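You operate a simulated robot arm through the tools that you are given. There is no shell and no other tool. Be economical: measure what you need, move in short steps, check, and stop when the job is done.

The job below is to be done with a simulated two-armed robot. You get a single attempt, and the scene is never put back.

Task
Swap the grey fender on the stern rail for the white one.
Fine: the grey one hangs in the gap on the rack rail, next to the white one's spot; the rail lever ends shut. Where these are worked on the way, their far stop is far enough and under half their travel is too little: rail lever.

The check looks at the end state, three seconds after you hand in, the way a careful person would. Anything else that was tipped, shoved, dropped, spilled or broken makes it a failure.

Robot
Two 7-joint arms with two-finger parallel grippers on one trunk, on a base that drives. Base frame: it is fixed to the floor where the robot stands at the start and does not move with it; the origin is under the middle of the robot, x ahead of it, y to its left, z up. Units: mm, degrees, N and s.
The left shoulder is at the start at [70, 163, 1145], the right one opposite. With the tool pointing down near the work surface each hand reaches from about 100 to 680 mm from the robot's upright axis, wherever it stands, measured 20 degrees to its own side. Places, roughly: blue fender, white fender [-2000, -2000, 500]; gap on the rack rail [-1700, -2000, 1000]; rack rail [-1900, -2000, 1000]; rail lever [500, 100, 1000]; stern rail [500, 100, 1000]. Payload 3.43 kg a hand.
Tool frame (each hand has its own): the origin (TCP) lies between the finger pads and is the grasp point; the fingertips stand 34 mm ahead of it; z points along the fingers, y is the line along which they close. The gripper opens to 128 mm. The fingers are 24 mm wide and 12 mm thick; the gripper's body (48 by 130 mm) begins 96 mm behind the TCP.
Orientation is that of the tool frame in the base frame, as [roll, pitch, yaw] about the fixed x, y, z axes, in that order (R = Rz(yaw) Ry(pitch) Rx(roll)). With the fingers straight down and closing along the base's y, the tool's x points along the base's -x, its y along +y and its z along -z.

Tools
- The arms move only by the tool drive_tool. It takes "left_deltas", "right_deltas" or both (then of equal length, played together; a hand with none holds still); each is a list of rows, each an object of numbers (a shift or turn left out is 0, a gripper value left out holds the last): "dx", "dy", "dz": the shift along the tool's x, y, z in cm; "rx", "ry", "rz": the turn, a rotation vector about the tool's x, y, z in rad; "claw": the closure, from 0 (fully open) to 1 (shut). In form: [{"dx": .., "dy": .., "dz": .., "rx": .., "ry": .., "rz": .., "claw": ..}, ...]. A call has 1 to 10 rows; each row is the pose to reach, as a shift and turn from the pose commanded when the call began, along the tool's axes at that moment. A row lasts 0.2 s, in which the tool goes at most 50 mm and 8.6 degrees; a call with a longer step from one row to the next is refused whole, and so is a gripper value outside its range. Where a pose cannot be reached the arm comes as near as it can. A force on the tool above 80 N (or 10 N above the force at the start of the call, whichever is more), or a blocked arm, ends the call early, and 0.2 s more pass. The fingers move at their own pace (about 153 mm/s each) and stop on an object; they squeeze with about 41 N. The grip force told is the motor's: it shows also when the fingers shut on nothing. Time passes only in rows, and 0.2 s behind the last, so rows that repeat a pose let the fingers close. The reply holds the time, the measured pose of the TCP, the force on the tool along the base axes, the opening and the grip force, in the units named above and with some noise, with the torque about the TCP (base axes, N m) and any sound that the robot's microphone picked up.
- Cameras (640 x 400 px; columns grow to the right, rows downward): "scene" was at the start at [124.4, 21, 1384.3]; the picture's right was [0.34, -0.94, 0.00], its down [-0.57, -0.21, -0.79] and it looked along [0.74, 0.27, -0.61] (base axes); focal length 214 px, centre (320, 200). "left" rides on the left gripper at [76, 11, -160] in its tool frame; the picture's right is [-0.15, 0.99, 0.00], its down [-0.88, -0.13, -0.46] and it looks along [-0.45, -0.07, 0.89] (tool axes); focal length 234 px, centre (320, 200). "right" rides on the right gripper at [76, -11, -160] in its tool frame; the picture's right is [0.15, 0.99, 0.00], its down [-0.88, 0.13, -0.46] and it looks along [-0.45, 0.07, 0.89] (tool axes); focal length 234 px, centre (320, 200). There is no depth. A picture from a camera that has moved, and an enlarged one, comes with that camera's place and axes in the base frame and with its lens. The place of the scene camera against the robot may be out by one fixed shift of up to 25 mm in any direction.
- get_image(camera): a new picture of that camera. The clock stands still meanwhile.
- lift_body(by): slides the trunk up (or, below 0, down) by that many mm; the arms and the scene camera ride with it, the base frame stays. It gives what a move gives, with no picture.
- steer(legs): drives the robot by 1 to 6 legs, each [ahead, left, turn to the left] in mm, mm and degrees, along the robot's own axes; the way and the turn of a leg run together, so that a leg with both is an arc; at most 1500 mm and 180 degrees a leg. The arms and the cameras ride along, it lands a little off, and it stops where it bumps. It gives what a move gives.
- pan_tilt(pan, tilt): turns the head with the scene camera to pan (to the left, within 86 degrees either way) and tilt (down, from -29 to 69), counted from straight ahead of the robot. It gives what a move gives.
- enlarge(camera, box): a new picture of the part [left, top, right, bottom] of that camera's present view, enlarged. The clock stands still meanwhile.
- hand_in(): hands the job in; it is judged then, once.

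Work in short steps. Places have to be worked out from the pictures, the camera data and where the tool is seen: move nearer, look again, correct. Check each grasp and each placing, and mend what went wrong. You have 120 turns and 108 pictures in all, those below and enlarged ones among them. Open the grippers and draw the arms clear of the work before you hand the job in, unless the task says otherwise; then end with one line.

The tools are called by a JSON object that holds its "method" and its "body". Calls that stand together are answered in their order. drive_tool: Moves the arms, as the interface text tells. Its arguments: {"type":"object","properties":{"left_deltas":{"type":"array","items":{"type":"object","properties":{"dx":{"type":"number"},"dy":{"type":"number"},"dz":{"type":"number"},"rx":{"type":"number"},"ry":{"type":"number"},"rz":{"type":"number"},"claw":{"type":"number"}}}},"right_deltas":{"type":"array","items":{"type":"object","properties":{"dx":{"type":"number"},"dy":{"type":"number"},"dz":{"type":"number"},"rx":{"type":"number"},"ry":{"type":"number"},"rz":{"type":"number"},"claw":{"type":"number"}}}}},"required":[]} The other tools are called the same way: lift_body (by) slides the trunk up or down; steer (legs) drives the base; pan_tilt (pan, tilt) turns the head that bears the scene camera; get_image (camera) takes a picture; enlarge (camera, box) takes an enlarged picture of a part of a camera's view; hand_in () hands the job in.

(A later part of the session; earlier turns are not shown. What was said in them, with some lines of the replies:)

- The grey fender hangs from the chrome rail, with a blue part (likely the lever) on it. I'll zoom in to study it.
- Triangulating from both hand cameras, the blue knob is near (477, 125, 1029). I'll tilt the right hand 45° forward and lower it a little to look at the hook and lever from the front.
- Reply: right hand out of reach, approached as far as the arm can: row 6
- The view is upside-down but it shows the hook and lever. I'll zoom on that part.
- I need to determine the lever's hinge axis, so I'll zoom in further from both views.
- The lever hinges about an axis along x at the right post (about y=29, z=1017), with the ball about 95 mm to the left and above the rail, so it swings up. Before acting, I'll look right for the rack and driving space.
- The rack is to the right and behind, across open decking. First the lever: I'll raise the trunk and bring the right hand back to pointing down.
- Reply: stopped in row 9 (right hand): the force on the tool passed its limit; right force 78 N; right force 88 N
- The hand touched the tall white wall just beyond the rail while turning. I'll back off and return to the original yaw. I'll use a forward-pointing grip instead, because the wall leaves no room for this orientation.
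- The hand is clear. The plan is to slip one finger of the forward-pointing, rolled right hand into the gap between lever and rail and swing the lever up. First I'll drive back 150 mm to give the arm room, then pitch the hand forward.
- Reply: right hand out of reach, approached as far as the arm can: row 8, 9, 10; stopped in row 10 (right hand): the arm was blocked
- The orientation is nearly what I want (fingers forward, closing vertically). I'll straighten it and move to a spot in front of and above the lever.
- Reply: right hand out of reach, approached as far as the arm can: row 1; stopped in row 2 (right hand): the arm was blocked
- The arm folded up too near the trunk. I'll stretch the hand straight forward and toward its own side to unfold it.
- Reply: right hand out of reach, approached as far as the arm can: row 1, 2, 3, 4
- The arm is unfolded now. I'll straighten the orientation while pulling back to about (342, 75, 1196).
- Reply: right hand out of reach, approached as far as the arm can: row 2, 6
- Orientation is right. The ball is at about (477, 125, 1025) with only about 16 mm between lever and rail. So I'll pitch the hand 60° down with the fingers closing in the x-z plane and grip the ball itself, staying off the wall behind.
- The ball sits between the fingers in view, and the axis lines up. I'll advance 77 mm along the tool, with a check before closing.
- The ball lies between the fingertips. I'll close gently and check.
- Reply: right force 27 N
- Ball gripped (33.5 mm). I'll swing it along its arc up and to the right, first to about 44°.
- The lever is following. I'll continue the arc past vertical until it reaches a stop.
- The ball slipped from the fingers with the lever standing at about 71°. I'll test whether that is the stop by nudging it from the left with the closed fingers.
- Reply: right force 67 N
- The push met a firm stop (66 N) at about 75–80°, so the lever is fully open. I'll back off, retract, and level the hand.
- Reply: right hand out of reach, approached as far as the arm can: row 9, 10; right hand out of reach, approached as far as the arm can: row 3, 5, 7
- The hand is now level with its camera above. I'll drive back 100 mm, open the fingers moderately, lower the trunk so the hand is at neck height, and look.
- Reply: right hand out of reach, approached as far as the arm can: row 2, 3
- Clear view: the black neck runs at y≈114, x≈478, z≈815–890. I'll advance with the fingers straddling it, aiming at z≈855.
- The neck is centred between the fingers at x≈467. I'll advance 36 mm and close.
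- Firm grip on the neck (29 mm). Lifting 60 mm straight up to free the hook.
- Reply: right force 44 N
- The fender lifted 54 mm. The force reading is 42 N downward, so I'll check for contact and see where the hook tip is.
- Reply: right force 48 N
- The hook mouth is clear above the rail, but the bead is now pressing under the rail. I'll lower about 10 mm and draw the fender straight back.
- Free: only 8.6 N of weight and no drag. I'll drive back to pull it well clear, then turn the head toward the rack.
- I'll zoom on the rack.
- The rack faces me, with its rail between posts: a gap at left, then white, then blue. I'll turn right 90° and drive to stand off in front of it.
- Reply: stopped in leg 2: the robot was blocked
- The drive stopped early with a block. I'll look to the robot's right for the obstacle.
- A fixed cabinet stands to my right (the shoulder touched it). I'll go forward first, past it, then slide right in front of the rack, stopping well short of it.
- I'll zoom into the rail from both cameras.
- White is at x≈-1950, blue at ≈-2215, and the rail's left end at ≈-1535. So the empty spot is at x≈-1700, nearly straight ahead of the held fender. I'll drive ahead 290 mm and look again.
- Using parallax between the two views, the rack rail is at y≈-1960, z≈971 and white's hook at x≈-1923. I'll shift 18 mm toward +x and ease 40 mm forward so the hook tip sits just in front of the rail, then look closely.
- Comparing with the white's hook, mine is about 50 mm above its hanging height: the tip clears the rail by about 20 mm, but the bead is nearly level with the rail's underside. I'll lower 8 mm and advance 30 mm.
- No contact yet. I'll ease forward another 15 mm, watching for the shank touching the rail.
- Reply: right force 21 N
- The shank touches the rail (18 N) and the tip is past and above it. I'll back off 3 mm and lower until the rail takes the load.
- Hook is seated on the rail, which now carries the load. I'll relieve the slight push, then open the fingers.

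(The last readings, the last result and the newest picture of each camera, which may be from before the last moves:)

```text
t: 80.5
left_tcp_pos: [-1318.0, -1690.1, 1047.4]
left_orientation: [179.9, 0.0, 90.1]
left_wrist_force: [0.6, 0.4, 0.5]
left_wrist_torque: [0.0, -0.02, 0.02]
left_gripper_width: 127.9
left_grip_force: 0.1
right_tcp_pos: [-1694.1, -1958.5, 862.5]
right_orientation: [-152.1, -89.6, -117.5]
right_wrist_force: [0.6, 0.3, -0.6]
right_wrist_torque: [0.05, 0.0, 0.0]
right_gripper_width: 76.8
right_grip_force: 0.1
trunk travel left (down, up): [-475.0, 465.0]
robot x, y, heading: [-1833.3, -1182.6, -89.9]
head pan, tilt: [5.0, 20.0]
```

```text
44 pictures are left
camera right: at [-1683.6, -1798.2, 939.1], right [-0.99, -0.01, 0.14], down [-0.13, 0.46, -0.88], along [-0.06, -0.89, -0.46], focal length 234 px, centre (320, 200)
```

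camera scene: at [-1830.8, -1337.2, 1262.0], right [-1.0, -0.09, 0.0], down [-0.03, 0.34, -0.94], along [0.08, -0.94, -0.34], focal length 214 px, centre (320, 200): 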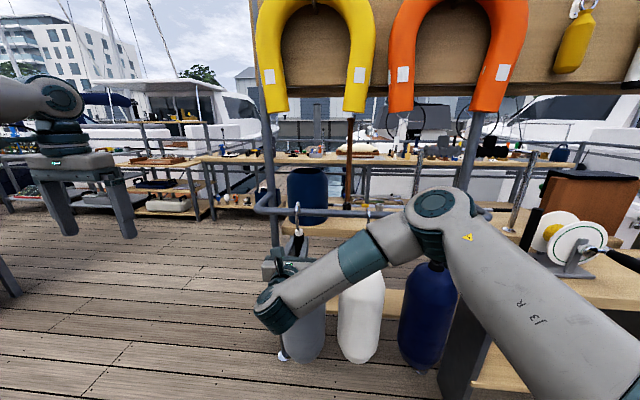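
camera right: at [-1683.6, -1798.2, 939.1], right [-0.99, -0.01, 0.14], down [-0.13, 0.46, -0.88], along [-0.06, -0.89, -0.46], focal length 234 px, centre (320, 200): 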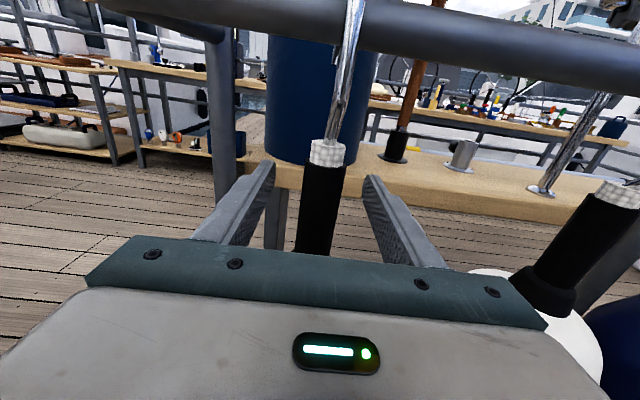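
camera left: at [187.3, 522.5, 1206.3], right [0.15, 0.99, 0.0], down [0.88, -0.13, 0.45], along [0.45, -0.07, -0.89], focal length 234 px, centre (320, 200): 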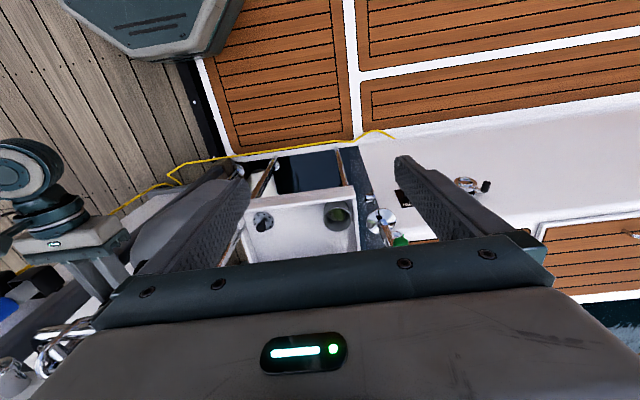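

The fender hangs free and centred. I'll back straight out and slide right to the white one.

{"method": "steer", "body": {"legs": [[-220, 0, 0], [0, -230, 0]]}}

{"method": "get_image", "body": {"camera": "scene"}}

{"method": "get_image", "body": {"camera": "right"}}

```text
t: 83.6
left_tcp_pos: [-1554.6, -1474.7, 1048.6]
left_orientation: [180.0, 0.0, 90.3]
left_wrist_force: [-0.4, -0.5, -0.2]
left_wrist_torque: [-0.02, -0.04, 0.03]
left_gripper_width: 128.3
left_grip_force: 0.0
right_tcp_pos: [-1927.5, -1744.1, 863.6]
right_orientation: [-145.9, -89.7, -123.5]
right_wrist_force: [-0.9, 0.2, -0.1]
right_wrist_torque: [0.0, 0.01, 0.04]
right_gripper_width: 76.8
right_grip_force: 0.1
trunk travel left (down, up): [-475.0, 465.0]
robot x, y, heading: [-2070.9, -967.8, -90.0]
head pan, tilt: [5.0, 20.0]
```

```text
43 pictures are left
camera scene: at [-2068.2, -1120.6, 1262.2], right [-1.0, -0.09, 0.0], down [-0.03, 0.34, -0.94], along [0.09, -0.94, -0.34], focal length 214 px, centre (320, 200)
```

scene: 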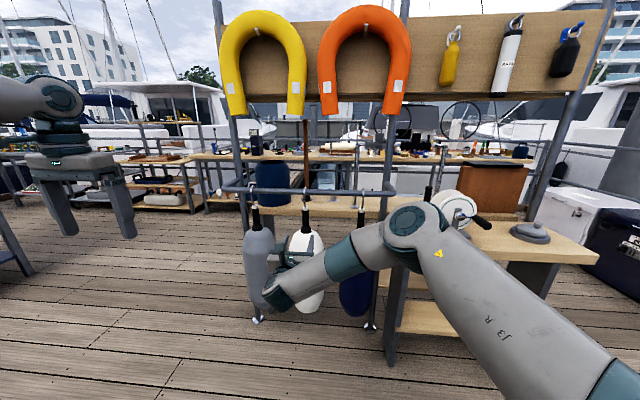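

```text
42 pictures are left
camera right: at [-1919.5, -1583.0, 939.2], right [-0.99, -0.01, 0.14], down [-0.13, 0.46, -0.88], along [-0.06, -0.89, -0.46], focal length 234 px, centre (320, 200)
```

right: 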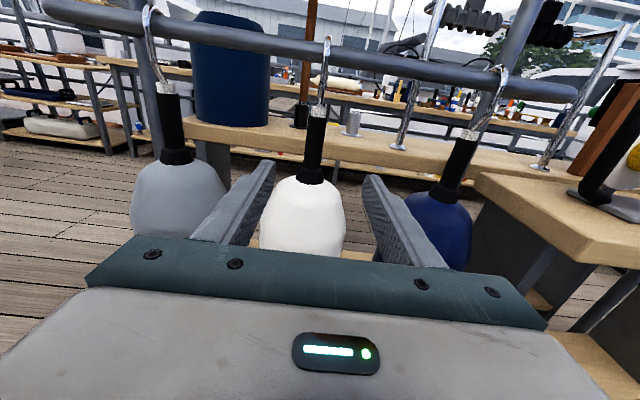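

The grey fender hangs neatly in the gap, evenly spaced with white and blue. White's neck is at x≈-1919. I'll adjust and drive ahead 165 mm.

{"method": "drive_tool", "body": {"right_deltas": [{"dy": -0.8, "dx": -0.8}]}}

{"method": "steer", "body": {"legs": [[165, 0, 0]]}}

{"method": "get_image", "body": {"camera": "right"}}

```text
t: 84.0
left_tcp_pos: [-1553.0, -1474.1, 1046.4]
left_orientation: [179.9, 0.1, 90.3]
left_wrist_force: [0.2, 0.5, -0.1]
left_wrist_torque: [-0.01, 0.04, -0.02]
left_gripper_width: 128.0
left_grip_force: 0.1
right_tcp_pos: [-1919.3, -1743.1, 855.0]
right_orientation: [-157.1, -89.7, -112.1]
right_wrist_force: [-0.8, -0.3, 0.9]
right_wrist_torque: [-0.02, -0.06, -0.01]
right_gripper_width: 76.5
right_grip_force: 0.1
trunk travel left (down, up): [-475.0, 465.0]
robot x, y, heading: [-2068.2, -965.6, -89.7]
head pan, tilt: [5.0, 20.0]
```

```text
t: 85.4
left_tcp_pos: [-1552.7, -1642.0, 1048.1]
left_orientation: [180.0, -0.2, 90.4]
left_wrist_force: [-0.3, 0.5, -0.7]
left_wrist_torque: [0.04, -0.01, -0.01]
left_gripper_width: 127.6
left_grip_force: 0.1
right_tcp_pos: [-1918.3, -1909.6, 854.3]
right_orientation: [-155.3, -89.6, -114.0]
right_wrist_force: [0.9, -0.8, -0.4]
right_wrist_torque: [-0.02, 0.02, -0.02]
right_gripper_width: 76.9
right_grip_force: 0.2
trunk travel left (down, up): [-475.0, 465.0]
robot x, y, heading: [-2068.9, -1133.7, -89.7]
head pan, tilt: [5.0, 20.0]
```

```text
41 pictures are left
camera right: at [-1908.6, -1750.0, 930.5], right [-0.99, -0.01, 0.14], down [-0.13, 0.46, -0.88], along [-0.06, -0.89, -0.46], focal length 234 px, centre (320, 200)
```

right: 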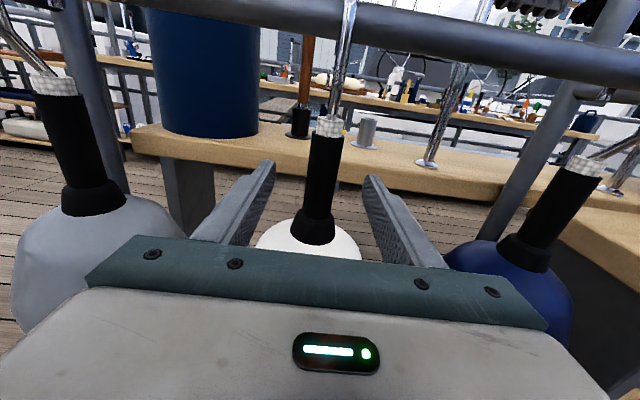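

Aligned. Advancing 42 mm and closing on the white's neck.

{"method": "drive_tool", "body": {"right_deltas": [{"dz": 1.5, "dy": 0.1}, {"dz": 3, "dy": 0.1}, {"dz": 4.2, "dy": 0.1}, {"dz": 4.2, "dy": 0.1, "claw": 0.6}, {"dz": 4.2, "dy": 0.1, "claw": 0.8}, {"dz": 4.2, "dy": 0.1, "claw": 1}, {"dz": 4.2, "dy": 0.1, "claw": 1}]}}

{"method": "get_image", "body": {"camera": "right"}}

```text
t: 87.0
left_tcp_pos: [-1552.0, -1639.9, 1048.5]
left_orientation: [-180.0, -0.1, 90.3]
left_wrist_force: [-0.1, -0.6, 0.2]
left_wrist_torque: [0.01, -0.03, 0.0]
left_gripper_width: 127.7
left_grip_force: 0.1
right_tcp_pos: [-1918.2, -1951.0, 854.4]
right_orientation: [-150.4, -89.7, -118.9]
right_wrist_force: [-0.7, 0.3, 0.9]
right_wrist_torque: [0.16, -0.07, -0.02]
right_gripper_width: 29.7
right_grip_force: 40.5
trunk travel left (down, up): [-475.0, 465.0]
robot x, y, heading: [-2068.5, -1135.2, -89.7]
head pan, tilt: [5.0, 20.0]
```

```text
40 pictures are left
camera right: at [-1909.9, -1790.9, 930.4], right [-0.99, -0.01, 0.14], down [-0.13, 0.46, -0.88], along [-0.06, -0.89, -0.46], focal length 234 px, centre (320, 200)
```

right: 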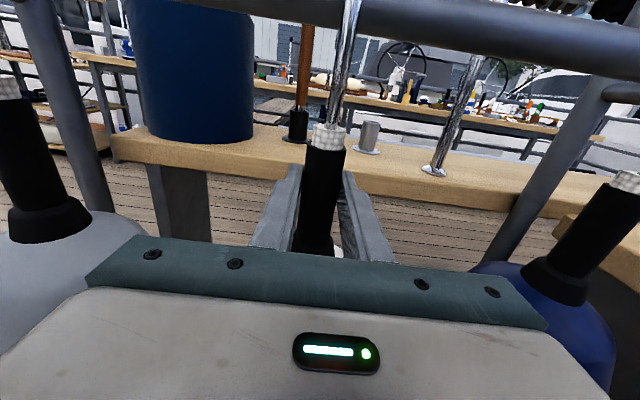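

Gripped. Lifting 45 mm to clear the hook.

{"method": "drive_tool", "body": {"right_deltas": [{"dx": 1}, {"dx": 2}, {"dx": 3}, {"dx": 4}, {"dx": 4.5}]}}

{"method": "enlarge", "body": {"camera": "scene", "box": [240, 160, 400, 280]}}

{"method": "get_image", "body": {"camera": "right"}}

```text
t: 88.2
left_tcp_pos: [-1553.4, -1642.7, 1046.9]
left_orientation: [-180.0, 0.0, 90.2]
left_wrist_force: [0.1, 0.3, -0.3]
left_wrist_torque: [-0.02, -0.03, 0.0]
left_gripper_width: 128.1
left_grip_force: 0.0
right_tcp_pos: [-1920.5, -1953.5, 893.8]
right_orientation: [-171.4, -89.3, -97.9]
right_wrist_force: [-5.6, 8.6, -23.5]
right_wrist_torque: [-0.5, -0.36, 0.01]
right_gripper_width: 29.4
right_grip_force: 40.7
trunk travel left (down, up): [-475.0, 465.0]
robot x, y, heading: [-2068.6, -1135.2, -89.7]
head pan, tilt: [5.0, 20.0]
```

```text
3.33 times, centred on (320, 220) of scene
camera zoom: at [-2067.0, -1289.0, 1261.6], right [-1.0, -0.09, 0.0], down [-0.03, 0.34, -0.94], along [0.09, -0.94, -0.34], focal length 715 px, centre (320, 133)
```

zoom: 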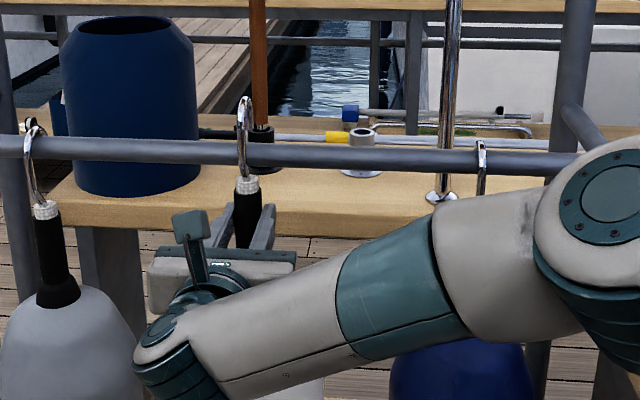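

```text
38 pictures are left
camera right: at [-1910.7, -1793.1, 970.9], right [-0.99, -0.01, 0.14], down [-0.13, 0.47, -0.87], along [-0.06, -0.88, -0.46], focal length 234 px, centre (320, 200)
```

right: 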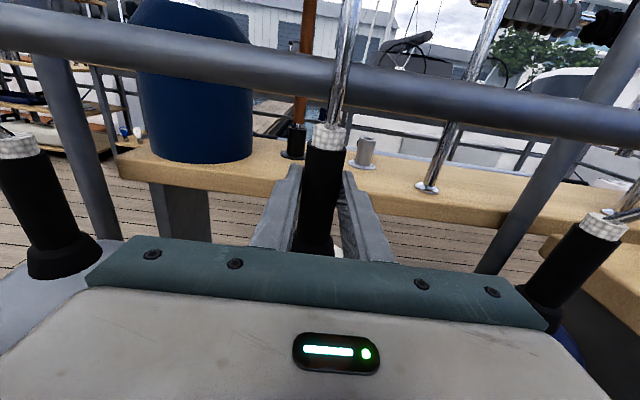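

A little contact (24 N), likely the bead under the rail. I'll zoom on the hook tip before pulling back.

{"method": "enlarge", "body": {"camera": "scene", "box": [280, 175, 320, 215]}}

```text
10.00 times, centred on (300, 195) of scene
camera zoom: at [-2067.0, -1289.0, 1261.6], right [-1.0, -0.09, 0.0], down [-0.03, 0.34, -0.94], along [0.09, -0.94, -0.34], focal length 2145 px, centre (520, 250)
```

zoom: 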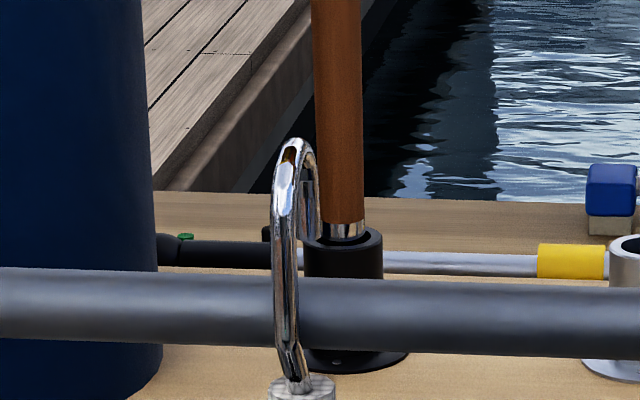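

The tip is about 12 mm above the rail, and the bead touches the underside. I'll lower 5 mm and pull back.

{"method": "drive_tool", "body": {"right_deltas": [{"dx": -0.5}, {"dx": -0.5, "dz": -0.8}, {"dx": -0.5, "dz": -1.8}, {"dx": -0.5, "dz": -3}, {"dx": -0.5, "dz": -5}]}}

{"method": "enlarge", "body": {"camera": "scene", "box": [240, 160, 400, 280]}}

```text
t: 89.4
left_tcp_pos: [-1551.8, -1642.2, 1049.2]
left_orientation: [-180.0, 0.0, 90.3]
left_wrist_force: [0.0, 1.0, 0.5]
left_wrist_torque: [0.0, 0.03, -0.01]
left_gripper_width: 128.1
left_grip_force: 0.0
right_tcp_pos: [-1920.2, -1901.0, 895.5]
right_orientation: [-152.4, -89.7, -117.0]
right_wrist_force: [0.3, 1.1, -9.0]
right_wrist_torque: [0.12, 0.02, 0.04]
right_gripper_width: 29.4
right_grip_force: 40.8
trunk travel left (down, up): [-475.0, 465.0]
robot x, y, heading: [-2071.3, -1135.9, -89.6]
head pan, tilt: [5.0, 20.0]
```

```text
3.33 times, centred on (320, 220) of scene
camera zoom: at [-2066.4, -1287.7, 1262.1], right [-1.0, -0.09, 0.0], down [-0.03, 0.34, -0.94], along [0.09, -0.94, -0.34], focal length 715 px, centre (320, 133)
```

zoom: 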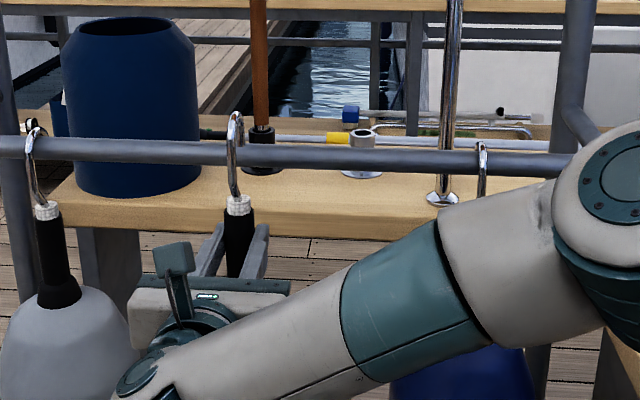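

White is free and the grey is undisturbed. I'll back away and retrace to the stern: back, left, turn left 90°, then diagonal to a stand-off.

{"method": "steer", "body": {"legs": [[-250, 0, 0], [0, 900, 0], [0, 0, 90]]}}

{"method": "steer", "body": {"legs": [[480, 850, 0]]}}

{"method": "pan_tilt", "body": {"pan": 10, "tilt": 30}}

{"method": "get_image", "body": {"camera": "scene"}}

{"method": "get_image", "body": {"camera": "right"}}

```text
t: 99.6
left_tcp_pos: [-642.4, -345.9, 1047.4]
left_orientation: [180.0, -0.2, -178.7]
left_wrist_force: [0.2, 0.1, 0.3]
left_wrist_torque: [-0.02, 0.0, 0.0]
left_gripper_width: 128.2
left_grip_force: 0.0
right_tcp_pos: [-376.7, -709.3, 895.2]
right_orientation: [-160.4, -89.6, -18.1]
right_wrist_force: [0.4, -0.6, -8.9]
right_wrist_torque: [0.01, 0.12, 0.01]
right_gripper_width: 29.4
right_grip_force: 41.1
trunk travel left (down, up): [-475.0, 465.0]
robot x, y, heading: [-1140.9, -870.1, 1.1]
head pan, tilt: [5.0, 20.0]
```

```text
t: 104.7
left_tcp_pos: [-178.8, 532.7, 1047.0]
left_orientation: [-179.9, -0.1, -178.2]
left_wrist_force: [-0.2, 0.6, -0.2]
left_wrist_torque: [0.0, 0.02, 0.0]
left_gripper_width: 127.9
left_grip_force: 0.1
right_tcp_pos: [90.5, 172.8, 894.7]
right_orientation: [-163.5, -89.6, -14.2]
right_wrist_force: [0.3, -0.2, -9.3]
right_wrist_torque: [-0.03, 0.1, -0.01]
right_gripper_width: 29.6
right_grip_force: 41.0
trunk travel left (down, up): [-475.0, 465.0]
robot x, y, heading: [-670.0, 0.4, 2.1]
head pan, tilt: [5.0, 20.0]
```

```text
t: 105.4
left_tcp_pos: [-178.2, 532.5, 1046.8]
left_orientation: [179.9, -0.1, -178.1]
left_wrist_force: [-0.5, -0.2, 0.5]
left_wrist_torque: [0.0, 0.0, 0.01]
left_gripper_width: 127.8
left_grip_force: 0.1
right_tcp_pos: [91.0, 171.6, 893.8]
right_orientation: [-163.5, -89.6, -14.3]
right_wrist_force: [-0.5, -0.8, -9.2]
right_wrist_torque: [0.0, 0.1, -0.02]
right_gripper_width: 29.7
right_grip_force: 41.0
trunk travel left (down, up): [-475.0, 465.0]
robot x, y, heading: [-670.9, 2.5, 2.1]
head pan, tilt: [10.0, 30.0]
```

```text
35 pictures are left
camera scene: at [-539.0, 14.7, 1246.1], right [0.2, -0.98, 0.0], down [-0.49, -0.1, -0.87], along [0.85, 0.18, -0.5], focal length 214 px, centre (320, 200)
```

scene: 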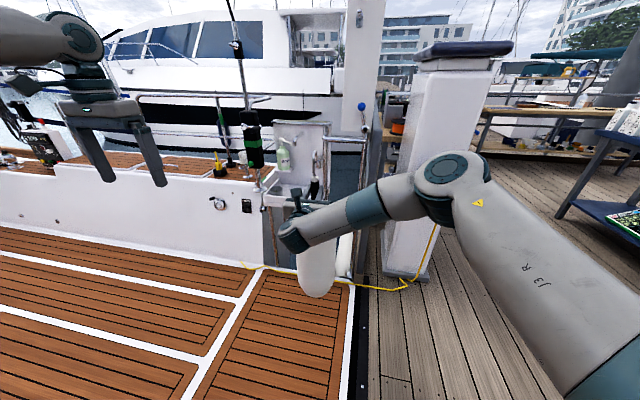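

```text
34 pictures are left
camera right: at [-69.5, 178.5, 970.8], right [0.04, -0.99, 0.14], down [-0.46, -0.15, -0.88], along [0.89, -0.03, -0.46], focal length 234 px, centre (320, 200)
```

right: 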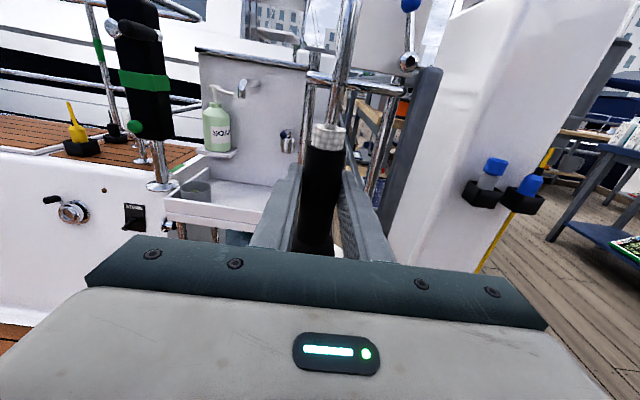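

Lever is still up. I'll correct the heading and move to about 150 mm short of the hanging position.

{"method": "steer", "body": {"legs": [[0, 0, -2.1], [215, -38, 0]]}}

{"method": "get_image", "body": {"camera": "right"}}

{"method": "get_image", "body": {"camera": "scene"}}

```text
t: 107.5
left_tcp_pos: [51.9, 469.0, 1046.8]
left_orientation: [-180.0, 0.0, 179.4]
left_wrist_force: [0.4, -1.0, 0.3]
left_wrist_torque: [0.0, 0.01, 0.01]
left_gripper_width: 128.0
left_grip_force: 0.0
right_tcp_pos: [305.2, 98.9, 894.9]
right_orientation: [-163.0, -89.5, -17.2]
right_wrist_force: [0.2, -0.1, -9.1]
right_wrist_torque: [0.03, 0.07, -0.01]
right_gripper_width: 29.4
right_grip_force: 40.8
trunk travel left (down, up): [-475.0, 465.0]
robot x, y, heading: [-465.4, -41.1, -0.7]
head pan, tilt: [10.0, 30.0]
```

```text
33 pictures are left
camera right: at [145.6, 111.1, 970.6], right [0.0, -0.99, 0.14], down [-0.46, -0.13, -0.88], along [0.89, -0.07, -0.46], focal length 234 px, centre (320, 200)
```

right: 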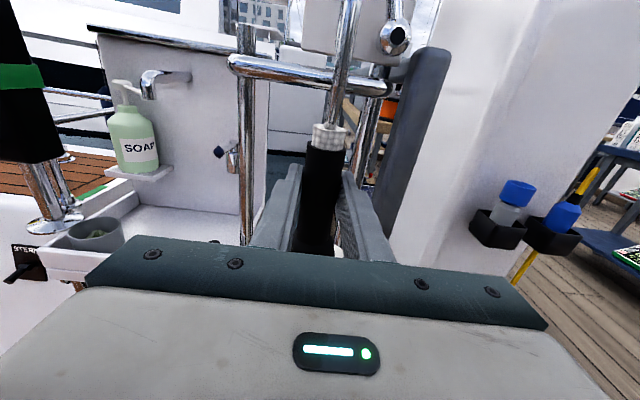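

```text
32 pictures are left
camera scene: at [-329.8, -32.7, 1245.9], right [0.16, -0.99, 0.0], down [-0.49, -0.08, -0.87], along [0.85, 0.14, -0.5], focal length 214 px, centre (320, 200)
```

scene: 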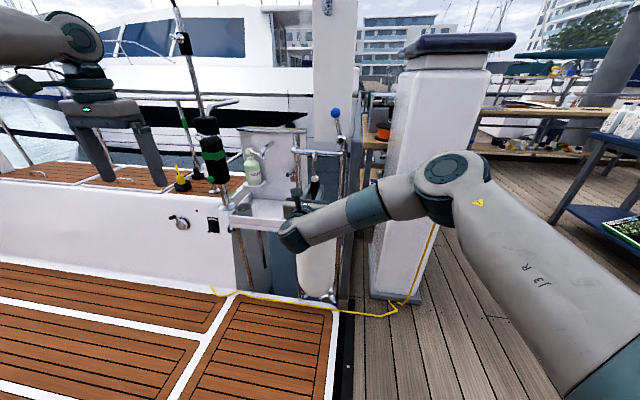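

I'll shift left 17 mm, lower slightly to the stern's entry height, and drive ahead 105 mm.

{"method": "drive_tool", "body": {"right_deltas": [{"dy": -1, "dx": -0.2}, {"dy": -1.7, "dx": -0.2}]}}

{"method": "steer", "body": {"legs": [[105, 0, 0]]}}

{"method": "get_image", "body": {"camera": "right"}}

{"method": "enlarge", "body": {"camera": "scene", "box": [270, 110, 370, 210]}}

```text
t: 108.1
left_tcp_pos: [51.1, 469.1, 1046.0]
left_orientation: [-180.0, 0.0, 179.4]
left_wrist_force: [1.1, 0.3, 0.3]
left_wrist_torque: [0.0, 0.01, 0.02]
left_gripper_width: 128.2
left_grip_force: 0.0
right_tcp_pos: [304.5, 116.6, 892.5]
right_orientation: [-172.5, -89.5, -7.8]
right_wrist_force: [0.2, 0.2, -8.9]
right_wrist_torque: [0.0, 0.1, 0.02]
right_gripper_width: 29.3
right_grip_force: 41.2
trunk travel left (down, up): [-475.0, 465.0]
robot x, y, heading: [-466.1, -42.3, -0.8]
head pan, tilt: [10.0, 30.0]
```

```text
t: 109.2
left_tcp_pos: [152.7, 467.6, 1046.6]
left_orientation: [180.0, -0.2, 179.4]
left_wrist_force: [0.2, 0.7, 0.3]
left_wrist_torque: [0.0, 0.03, -0.02]
left_gripper_width: 128.0
left_grip_force: 0.1
right_tcp_pos: [404.8, 115.6, 892.1]
right_orientation: [-165.8, -89.5, -14.5]
right_wrist_force: [-0.7, 0.6, -9.3]
right_wrist_torque: [0.01, 0.1, 0.0]
right_gripper_width: 29.4
right_grip_force: 41.3
trunk travel left (down, up): [-475.0, 465.0]
robot x, y, heading: [-362.8, -43.2, -0.7]
head pan, tilt: [10.0, 30.0]
```

```text
31 pictures are left
camera right: at [246.2, 128.5, 968.3], right [0.0, -0.99, 0.14], down [-0.46, -0.13, -0.88], along [0.89, -0.07, -0.46], focal length 234 px, centre (320, 200)
```

right: 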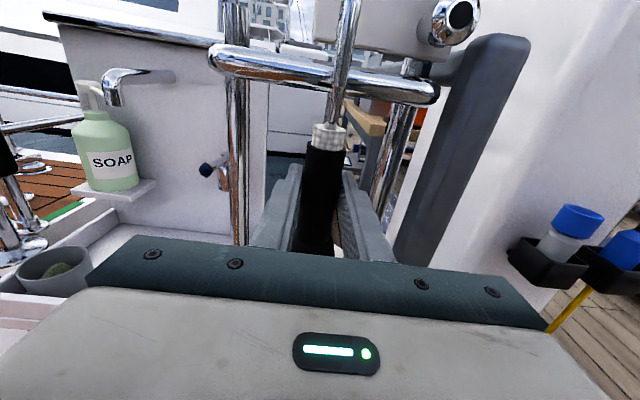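

```text
4.00 times, centred on (320, 160) of scene
camera zoom: at [-228.4, -33.7, 1246.0], right [0.16, -0.99, 0.0], down [-0.49, -0.08, -0.87], along [0.85, 0.14, -0.5], focal length 858 px, centre (320, 360)
```

zoom: 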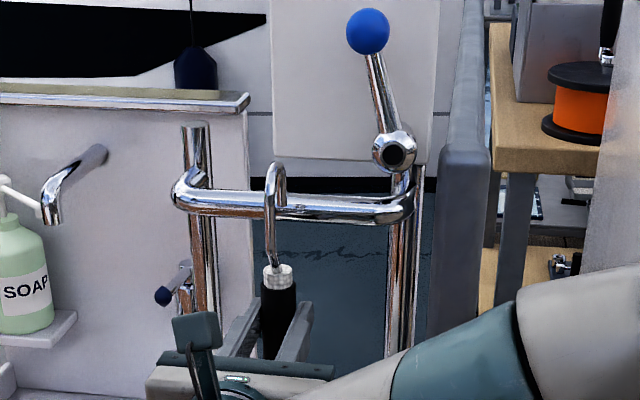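

The tip will clear the rail by about 13 mm. I'll raise 4 mm for margin and advance 45 mm.

{"method": "drive_tool", "body": {"right_deltas": [{"dx": 0.4, "dz": 1}, {"dx": 0.4, "dz": 2}, {"dx": 0.4, "dz": 3}, {"dx": 0.4, "dz": 4}, {"dx": 0.4, "dz": 4.7}]}}

{"method": "enlarge", "body": {"camera": "scene", "box": [285, 130, 345, 190]}}

```text
t: 110.4
left_tcp_pos: [152.1, 469.2, 1048.1]
left_orientation: [179.9, -0.1, 179.3]
left_wrist_force: [0.1, -0.9, 0.4]
left_wrist_torque: [-0.02, 0.04, -0.01]
left_gripper_width: 128.0
left_grip_force: 0.2
right_tcp_pos: [452.3, 116.6, 894.4]
right_orientation: [-168.7, -89.5, -11.6]
right_wrist_force: [0.0, 0.2, -9.0]
right_wrist_torque: [0.01, 0.13, 0.01]
right_gripper_width: 29.5
right_grip_force: 41.2
trunk travel left (down, up): [-475.0, 465.0]
robot x, y, heading: [-365.2, -39.3, -0.6]
head pan, tilt: [10.0, 30.0]
```

```text
6.67 times, centred on (315, 160) of scene
camera zoom: at [-229.0, -33.6, 1246.0], right [0.16, -0.99, 0.0], down [-0.49, -0.08, -0.87], along [0.85, 0.14, -0.5], focal length 1430 px, centre (353, 467)
```

zoom: 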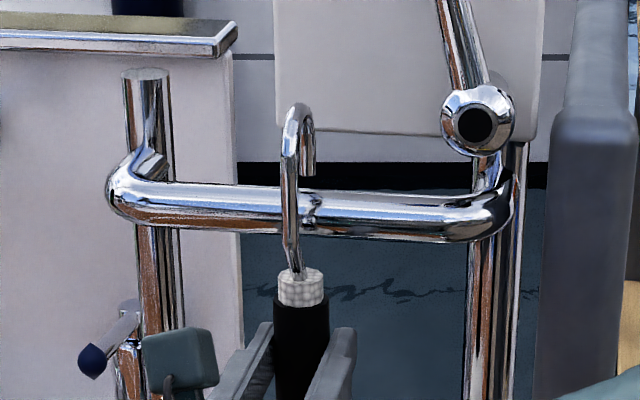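

Still free, with the tip above the rail. I'll advance in small steps until the shank touches.

{"method": "drive_tool", "body": {"right_deltas": [{"dz": 0.5}, {"dz": 1}, {"dz": 1.4}]}}

{"method": "enlarge", "body": {"camera": "scene", "box": [285, 130, 345, 190]}}

```text
t: 111.2
left_tcp_pos: [151.9, 468.7, 1046.5]
left_orientation: [-179.9, -0.1, 179.4]
left_wrist_force: [0.0, -0.1, 0.0]
left_wrist_torque: [0.0, 0.02, 0.0]
left_gripper_width: 128.0
left_grip_force: 0.1
right_tcp_pos: [466.3, 116.4, 894.6]
right_orientation: [-169.6, -89.4, -10.7]
right_wrist_force: [0.6, -0.3, -9.1]
right_wrist_torque: [0.01, 0.1, 0.02]
right_gripper_width: 29.6
right_grip_force: 40.7
trunk travel left (down, up): [-475.0, 465.0]
robot x, y, heading: [-364.9, -39.2, -0.7]
head pan, tilt: [10.0, 30.0]
```

```text
6.67 times, centred on (315, 160) of scene
camera zoom: at [-228.9, -33.5, 1246.0], right [0.16, -0.99, 0.0], down [-0.49, -0.08, -0.87], along [0.85, 0.14, -0.5], focal length 1430 px, centre (353, 467)
```

zoom: 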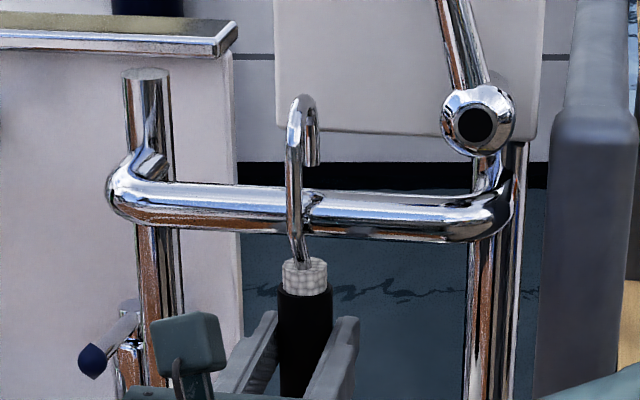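

Position matches the grey's original hanging depth. I'll lower until the rail takes the weight.

{"method": "drive_tool", "body": {"right_deltas": [{"dx": -1}, {"dx": -2}, {"dx": -3}, {"dx": -3.6}, {"dx": -4.2}]}}

{"method": "enlarge", "body": {"camera": "scene", "box": [285, 130, 345, 190]}}

```text
t: 112.4
left_tcp_pos: [154.4, 467.1, 1048.3]
left_orientation: [179.9, -0.2, 179.3]
left_wrist_force: [1.0, -0.3, 0.0]
left_wrist_torque: [0.02, -0.02, 0.0]
left_gripper_width: 128.2
left_grip_force: 0.1
right_tcp_pos: [467.5, 115.4, 855.1]
right_orientation: [-152.2, -89.6, -28.1]
right_wrist_force: [11.8, -0.8, 4.9]
right_wrist_torque: [0.08, 1.1, -0.05]
right_gripper_width: 29.7
right_grip_force: 41.0
trunk travel left (down, up): [-475.0, 465.0]
robot x, y, heading: [-360.7, -37.7, -0.7]
head pan, tilt: [10.0, 30.0]
```

```text
6.67 times, centred on (315, 160) of scene
camera zoom: at [-228.7, -34.3, 1246.1], right [0.16, -0.99, 0.0], down [-0.49, -0.08, -0.87], along [0.85, 0.14, -0.5], focal length 1430 px, centre (353, 467)
```

zoom: 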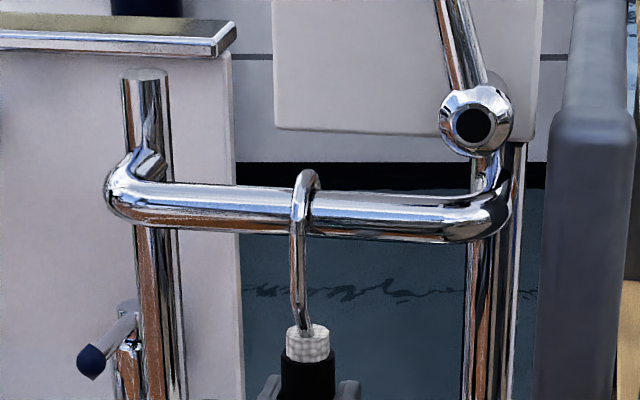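

Seated on the rail. I'll relieve slightly and open.

{"method": "drive_tool", "body": {"right_deltas": [{"dx": 0.2, "dz": 0.3}, {"dx": 0.2, "dz": 0.3, "claw": 0.7}, {"dx": 0.2, "dz": 0.3, "claw": 0.5}, {"dx": 0.2, "dz": 0.3, "claw": 0.4}]}}

{"method": "get_image", "body": {"camera": "right"}}

```text
t: 113.4
left_tcp_pos: [151.0, 467.9, 1047.9]
left_orientation: [-179.9, 0.0, 179.4]
left_wrist_force: [-0.9, -0.4, -0.6]
left_wrist_torque: [0.0, -0.01, -0.04]
left_gripper_width: 128.0
left_grip_force: 0.0
right_tcp_pos: [469.0, 116.1, 856.9]
right_orientation: [-162.0, -89.6, -18.1]
right_wrist_force: [0.8, 0.0, 0.1]
right_wrist_torque: [-0.03, -0.02, 0.02]
right_gripper_width: 76.8
right_grip_force: 0.1
trunk travel left (down, up): [-475.0, 465.0]
robot x, y, heading: [-365.1, -41.4, -0.6]
head pan, tilt: [10.0, 30.0]
```

```text
26 pictures are left
camera right: at [308.5, 128.8, 933.1], right [0.0, -0.99, 0.14], down [-0.46, -0.13, -0.88], along [0.89, -0.07, -0.46], focal length 234 px, centre (320, 200)
```

right: 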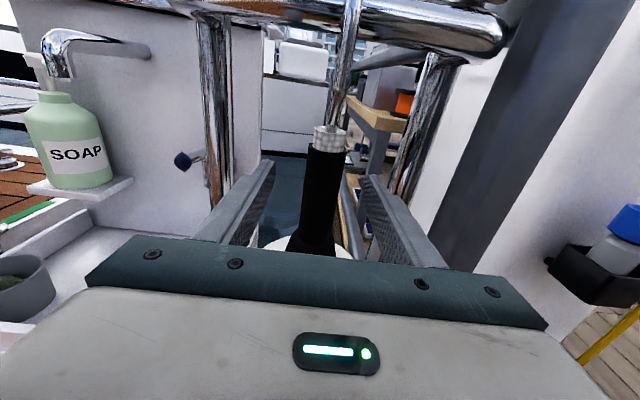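

The white hangs free. I'll back straight out 200 mm, close the fingers, and raise the trunk to lever height.

{"method": "steer", "body": {"legs": [[-200, 0, 0]]}}

{"method": "lift_body", "body": {"by": 243}}

{"method": "drive_tool", "body": {"right_deltas": [{"dy": 2, "claw": 1}, {"dy": 5}, {"dy": 8}, {"dy": 10}]}}

{"method": "get_image", "body": {"camera": "right"}}

{"method": "get_image", "body": {"camera": "scene"}}

```text
t: 115.0
left_tcp_pos: [-45.5, 470.6, 1048.0]
left_orientation: [-180.0, 0.1, 179.5]
left_wrist_force: [-0.4, -0.2, 0.3]
left_wrist_torque: [-0.02, -0.02, 0.05]
left_gripper_width: 127.9
left_grip_force: 0.0
right_tcp_pos: [271.4, 118.0, 856.5]
right_orientation: [-159.1, -89.6, -21.0]
right_wrist_force: [0.3, 0.4, 0.0]
right_wrist_torque: [-0.03, 0.02, 0.01]
right_gripper_width: 76.6
right_grip_force: 0.0
trunk travel left (down, up): [-475.0, 465.0]
robot x, y, heading: [-559.4, -36.2, -0.6]
head pan, tilt: [10.0, 30.0]
```

```text
t: 117.5
left_tcp_pos: [-45.0, 470.0, 1290.7]
left_orientation: [-180.0, -0.1, 179.6]
left_wrist_force: [0.2, 0.4, -0.1]
left_wrist_torque: [0.0, 0.0, 0.0]
left_gripper_width: 128.2
left_grip_force: 0.1
right_tcp_pos: [272.5, 119.6, 1098.7]
right_orientation: [-162.2, -89.6, -18.0]
right_wrist_force: [-0.3, 0.5, -0.2]
right_wrist_torque: [0.04, 0.02, -0.01]
right_gripper_width: 77.0
right_grip_force: 0.0
trunk travel left (down, up): [-718.0, 222.0]
robot x, y, heading: [-560.4, -37.4, -0.8]
head pan, tilt: [10.0, 30.0]
```

```text
t: 118.5
left_tcp_pos: [-44.6, 470.7, 1291.6]
left_orientation: [180.0, 0.0, 179.6]
left_wrist_force: [-0.4, -0.6, 0.3]
left_wrist_torque: [0.02, -0.02, -0.01]
left_gripper_width: 128.1
left_grip_force: 0.1
right_tcp_pos: [271.2, 16.5, 1099.1]
right_orientation: [-152.5, -89.6, -27.6]
right_wrist_force: [0.2, -0.7, -0.4]
right_wrist_torque: [0.01, -0.01, 0.04]
right_gripper_width: 0.2
right_grip_force: 32.9
trunk travel left (down, up): [-718.0, 222.0]
robot x, y, heading: [-560.8, -36.3, -0.6]
head pan, tilt: [10.0, 30.0]
```

```text
25 pictures are left
camera right: at [111.5, 29.3, 1175.7], right [0.0, -0.99, 0.14], down [-0.46, -0.13, -0.88], along [0.89, -0.07, -0.46], focal length 234 px, centre (320, 200)
```

right: 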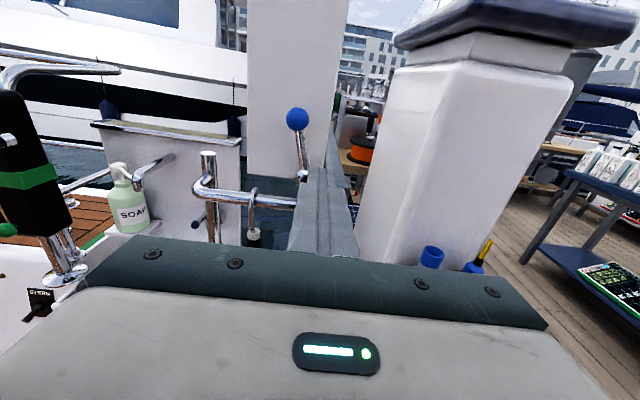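

```text
24 pictures are left
camera scene: at [-426.3, -32.0, 1489.2], right [0.16, -0.99, 0.0], down [-0.49, -0.08, -0.87], along [0.85, 0.14, -0.5], focal length 214 px, centre (320, 200)
```

scene: 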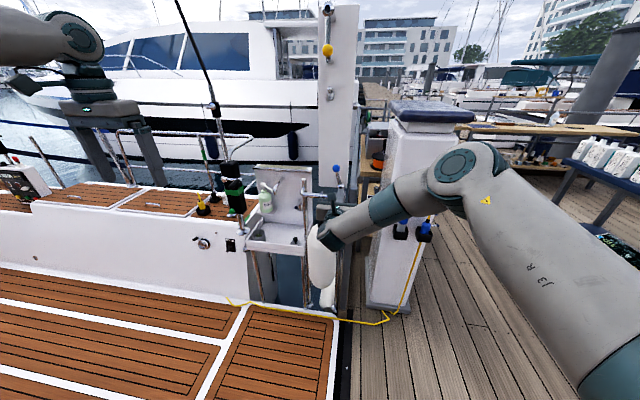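

The ball is at (476, 55, 1118); the closed fingers are just to its right. I'll drive ahead 185 mm so the fingers pass beside the ball.

{"method": "steer", "body": {"legs": [[183, 2, 0]]}}

{"method": "get_image", "body": {"camera": "right"}}

{"method": "enlarge", "body": {"camera": "scene", "box": [270, 150, 390, 250]}}

```text
t: 120.0
left_tcp_pos: [133.2, 472.7, 1290.6]
left_orientation: [-180.0, 0.1, 179.7]
left_wrist_force: [0.1, -0.5, -0.2]
left_wrist_torque: [0.01, -0.01, 0.01]
left_gripper_width: 128.0
left_grip_force: 0.1
right_tcp_pos: [450.8, 21.4, 1100.9]
right_orientation: [-154.6, -89.7, -25.4]
right_wrist_force: [0.5, 0.1, 0.3]
right_wrist_torque: [0.03, 0.0, -0.05]
right_gripper_width: 0.0
right_grip_force: 33.4
trunk travel left (down, up): [-718.0, 222.0]
robot x, y, heading: [-373.6, -36.9, -0.2]
head pan, tilt: [10.0, 30.0]
```

```text
23 pictures are left
camera right: at [292.0, 33.6, 1176.7], right [0.0, -0.99, 0.14], down [-0.46, -0.13, -0.88], along [0.89, -0.06, -0.46], focal length 234 px, centre (320, 200)
```

right: 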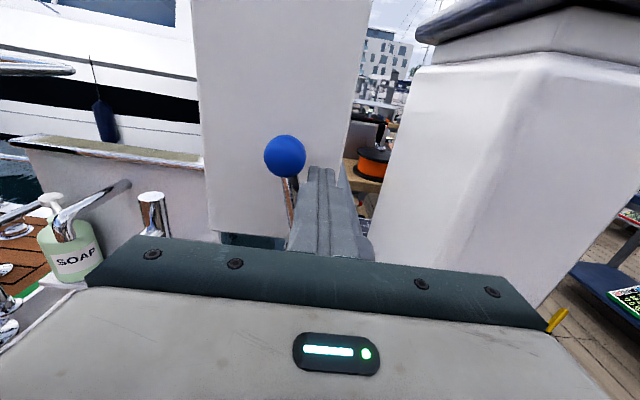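

```text
4.00 times, centred on (330, 200) of scene
camera zoom: at [-245.7, -30.5, 1489.4], right [0.17, -0.99, 0.0], down [-0.49, -0.08, -0.87], along [0.85, 0.15, -0.5], focal length 858 px, centre (280, 200)
```

zoom: 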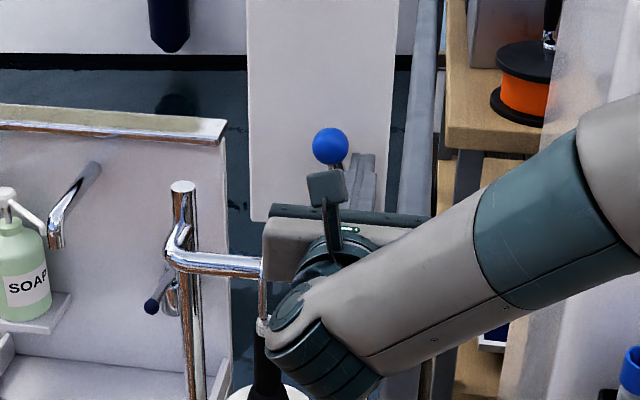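

The fingers are beside the ball. I'll sweep left and down along the lever's arc to about 16° and look.

{"method": "drive_tool", "body": {"right_deltas": [{"dy": -0.5, "dx": -0.3, "dz": 0.6}, {"dy": -1.62, "dx": -0.46, "dz": 0.6}, {"dy": -2.96, "dx": -0.73, "dz": 0.6}, {"dy": -4.24, "dx": -1.22, "dz": 0.6}, {"dy": -5.42, "dx": -1.94, "dz": 0.6}, {"dy": -6.45, "dx": -2.84, "dz": 0.6}, {"dy": -7.31, "dx": -3.91, "dz": 0.6}]}}

{"method": "get_image", "body": {"camera": "right"}}

```text
t: 121.7
left_tcp_pos: [135.0, 472.4, 1290.6]
left_orientation: [-180.0, 0.0, 179.7]
left_wrist_force: [0.4, 0.9, -0.4]
left_wrist_torque: [-0.06, 0.02, 0.03]
left_gripper_width: 127.9
left_grip_force: 0.0
right_tcp_pos: [459.5, 96.0, 1059.3]
right_orientation: [-160.2, -89.6, -19.7]
right_wrist_force: [0.4, 0.1, 0.7]
right_wrist_torque: [-0.03, 0.03, -0.02]
right_gripper_width: 0.1
right_grip_force: 33.5
trunk travel left (down, up): [-718.0, 222.0]
robot x, y, heading: [-380.8, -37.3, -0.5]
head pan, tilt: [10.0, 30.0]
```

```text
21 pictures are left
camera right: at [299.5, 107.3, 1136.1], right [0.0, -0.99, 0.14], down [-0.46, -0.13, -0.88], along [0.89, -0.06, -0.46], focal length 234 px, centre (320, 200)
```

right: 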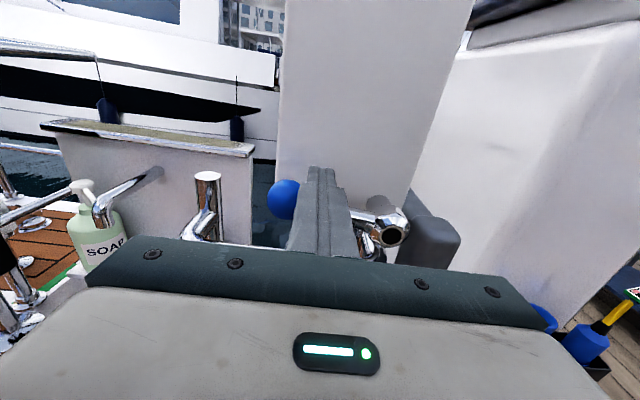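

The lever followed nearly flat. I'll press down gently to its stop.

{"method": "drive_tool", "body": {"right_deltas": [{"dy": -0.3, "dx": -0.5}, {"dy": -0.5, "dx": -1}, {"dy": -0.6, "dx": -1.4}, {"dy": -0.6, "dx": -1.8}, {"dy": -0.6, "dx": -2.1}]}}

{"method": "get_image", "body": {"camera": "right"}}

```text
t: 122.8
left_tcp_pos: [132.7, 472.1, 1291.2]
left_orientation: [-179.9, 0.1, 179.7]
left_wrist_force: [-0.8, 1.0, -0.6]
left_wrist_torque: [0.01, -0.01, -0.02]
left_gripper_width: 127.8
left_grip_force: 0.0
right_tcp_pos: [459.2, 100.8, 1047.1]
right_orientation: [-28.4, -89.6, -151.7]
right_wrist_force: [10.3, 3.5, 30.1]
right_wrist_torque: [0.03, -0.74, 0.0]
right_gripper_width: 0.1
right_grip_force: 32.9
trunk travel left (down, up): [-718.0, 222.0]
robot x, y, heading: [-378.9, -35.2, -0.3]
head pan, tilt: [10.0, 30.0]
```

```text
20 pictures are left
camera right: at [298.4, 113.3, 1121.2], right [0.0, -0.99, 0.14], down [-0.45, -0.13, -0.88], along [0.89, -0.07, -0.45], focal length 234 px, centre (320, 200)
```

right: 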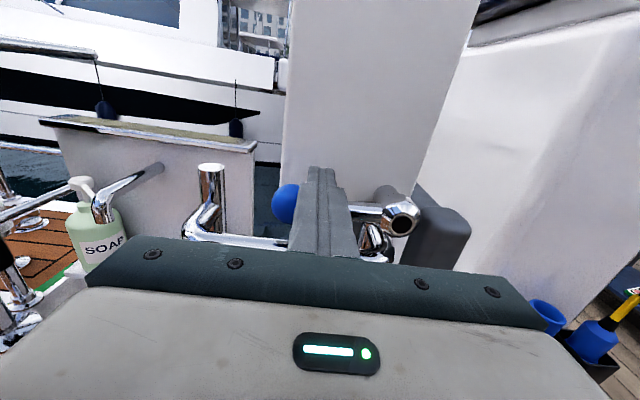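

A firm 30 N stop at the expected shut height. I'll lift off, back away and verify.

{"method": "drive_tool", "body": {"right_deltas": [{"dx": 1.5}, {"dx": 4}]}}

{"method": "steer", "body": {"legs": [[-250, 0, 0]]}}

{"method": "drive_tool", "body": {"right_deltas": [{"dx": 3, "claw": 0.5}, {"dx": 6, "claw": 0}, {"dx": 6, "claw": 0}]}}

{"method": "get_image", "body": {"camera": "right"}}

{"method": "enlarge", "body": {"camera": "right", "box": [240, 120, 360, 230]}}

{"method": "get_image", "body": {"camera": "scene"}}

```text
t: 123.5
left_tcp_pos: [132.7, 474.3, 1290.8]
left_orientation: [179.9, 0.1, 179.8]
left_wrist_force: [0.0, -0.4, 0.4]
left_wrist_torque: [0.0, -0.04, 0.0]
left_gripper_width: 128.1
left_grip_force: 0.0
right_tcp_pos: [455.0, 102.7, 1077.3]
right_orientation: [-172.2, -89.4, -7.5]
right_wrist_force: [0.3, 0.1, 0.5]
right_wrist_torque: [0.0, 0.02, 0.03]
right_gripper_width: 0.0
right_grip_force: 32.7
trunk travel left (down, up): [-718.0, 222.0]
robot x, y, heading: [-379.0, -33.8, -0.4]
head pan, tilt: [10.0, 30.0]
```

```text
t: 125.3
left_tcp_pos: [-112.4, 475.8, 1290.2]
left_orientation: [-180.0, 0.0, 179.6]
left_wrist_force: [0.3, 0.0, -0.6]
left_wrist_torque: [-0.04, 0.03, 0.0]
left_gripper_width: 128.0
left_grip_force: 0.1
right_tcp_pos: [209.8, 104.1, 1078.7]
right_orientation: [-162.7, -89.6, -17.2]
right_wrist_force: [0.3, -1.0, 0.2]
right_wrist_torque: [-0.02, -0.01, -0.03]
right_gripper_width: 0.1
right_grip_force: 33.0
trunk travel left (down, up): [-718.0, 222.0]
robot x, y, heading: [-625.5, -38.4, -0.4]
head pan, tilt: [10.0, 30.0]
```

```text
t: 126.1
left_tcp_pos: [-113.4, 475.5, 1290.3]
left_orientation: [-179.9, 0.1, 179.8]
left_wrist_force: [0.2, -0.1, -0.1]
left_wrist_torque: [0.0, -0.02, -0.04]
left_gripper_width: 128.0
left_grip_force: 0.1
right_tcp_pos: [209.8, 104.6, 1139.2]
right_orientation: [-164.5, -89.5, -15.4]
right_wrist_force: [-0.1, -0.2, -0.6]
right_wrist_torque: [-0.02, 0.02, 0.0]
right_gripper_width: 127.8
right_grip_force: 0.0
trunk travel left (down, up): [-718.0, 222.0]
robot x, y, heading: [-627.7, -35.4, -0.4]
head pan, tilt: [10.0, 30.0]
```

```text
19 pictures are left
camera right: at [51.0, 116.5, 1214.8], right [0.0, -0.99, 0.14], down [-0.46, -0.13, -0.88], along [0.89, -0.06, -0.46], focal length 234 px, centre (320, 200)
```

right: 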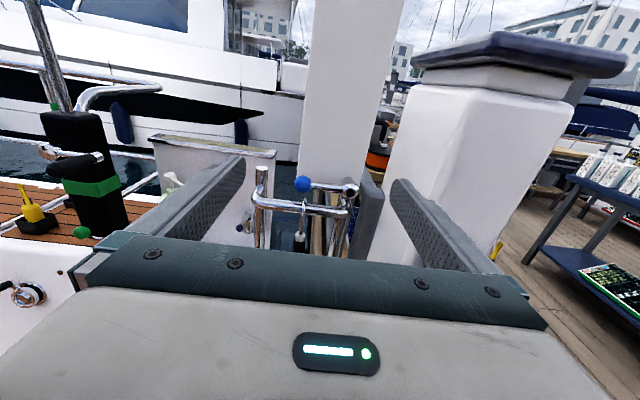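

```text
3.64 times, centred on (300, 175) of right
camera zoom: at [51.0, 116.5, 1214.8], right [0.0, -0.99, 0.14], down [-0.46, -0.13, -0.88], along [0.89, -0.06, -0.46], focal length 852 px, centre (393, 291)
```

zoom: 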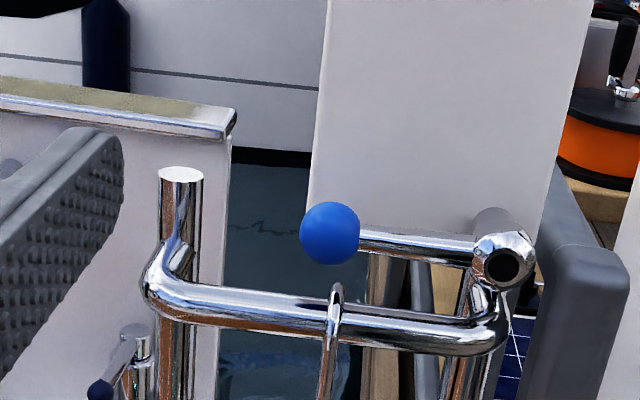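

```text
17 pictures are left
camera scene: at [-492.6, -28.7, 1489.2], right [0.17, -0.99, 0.0], down [-0.49, -0.08, -0.87], along [0.85, 0.15, -0.5], focal length 214 px, centre (320, 200)
```

scene: 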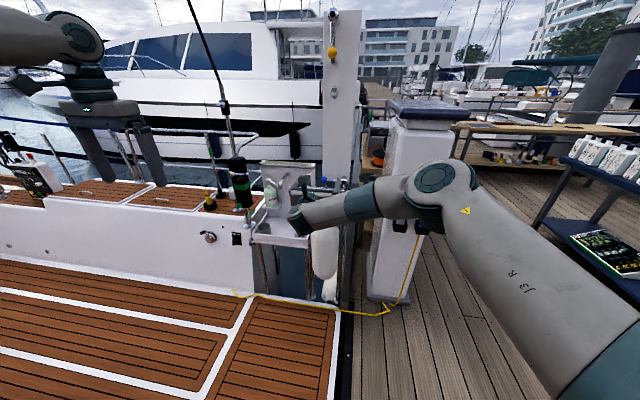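

The ball is back at (477, 127, 1025), its original shut position. White hangs under the rail, grey was last seen hanging in the rack gap, and the arms are clear and open. Handing in.

{"method": "hand_in", "body": {}}

```text
The job is handed in.
```

The white fender now hangs on the stern rail with the lever shut, and the grey one hangs in the rack gap next to the white one's old spot.
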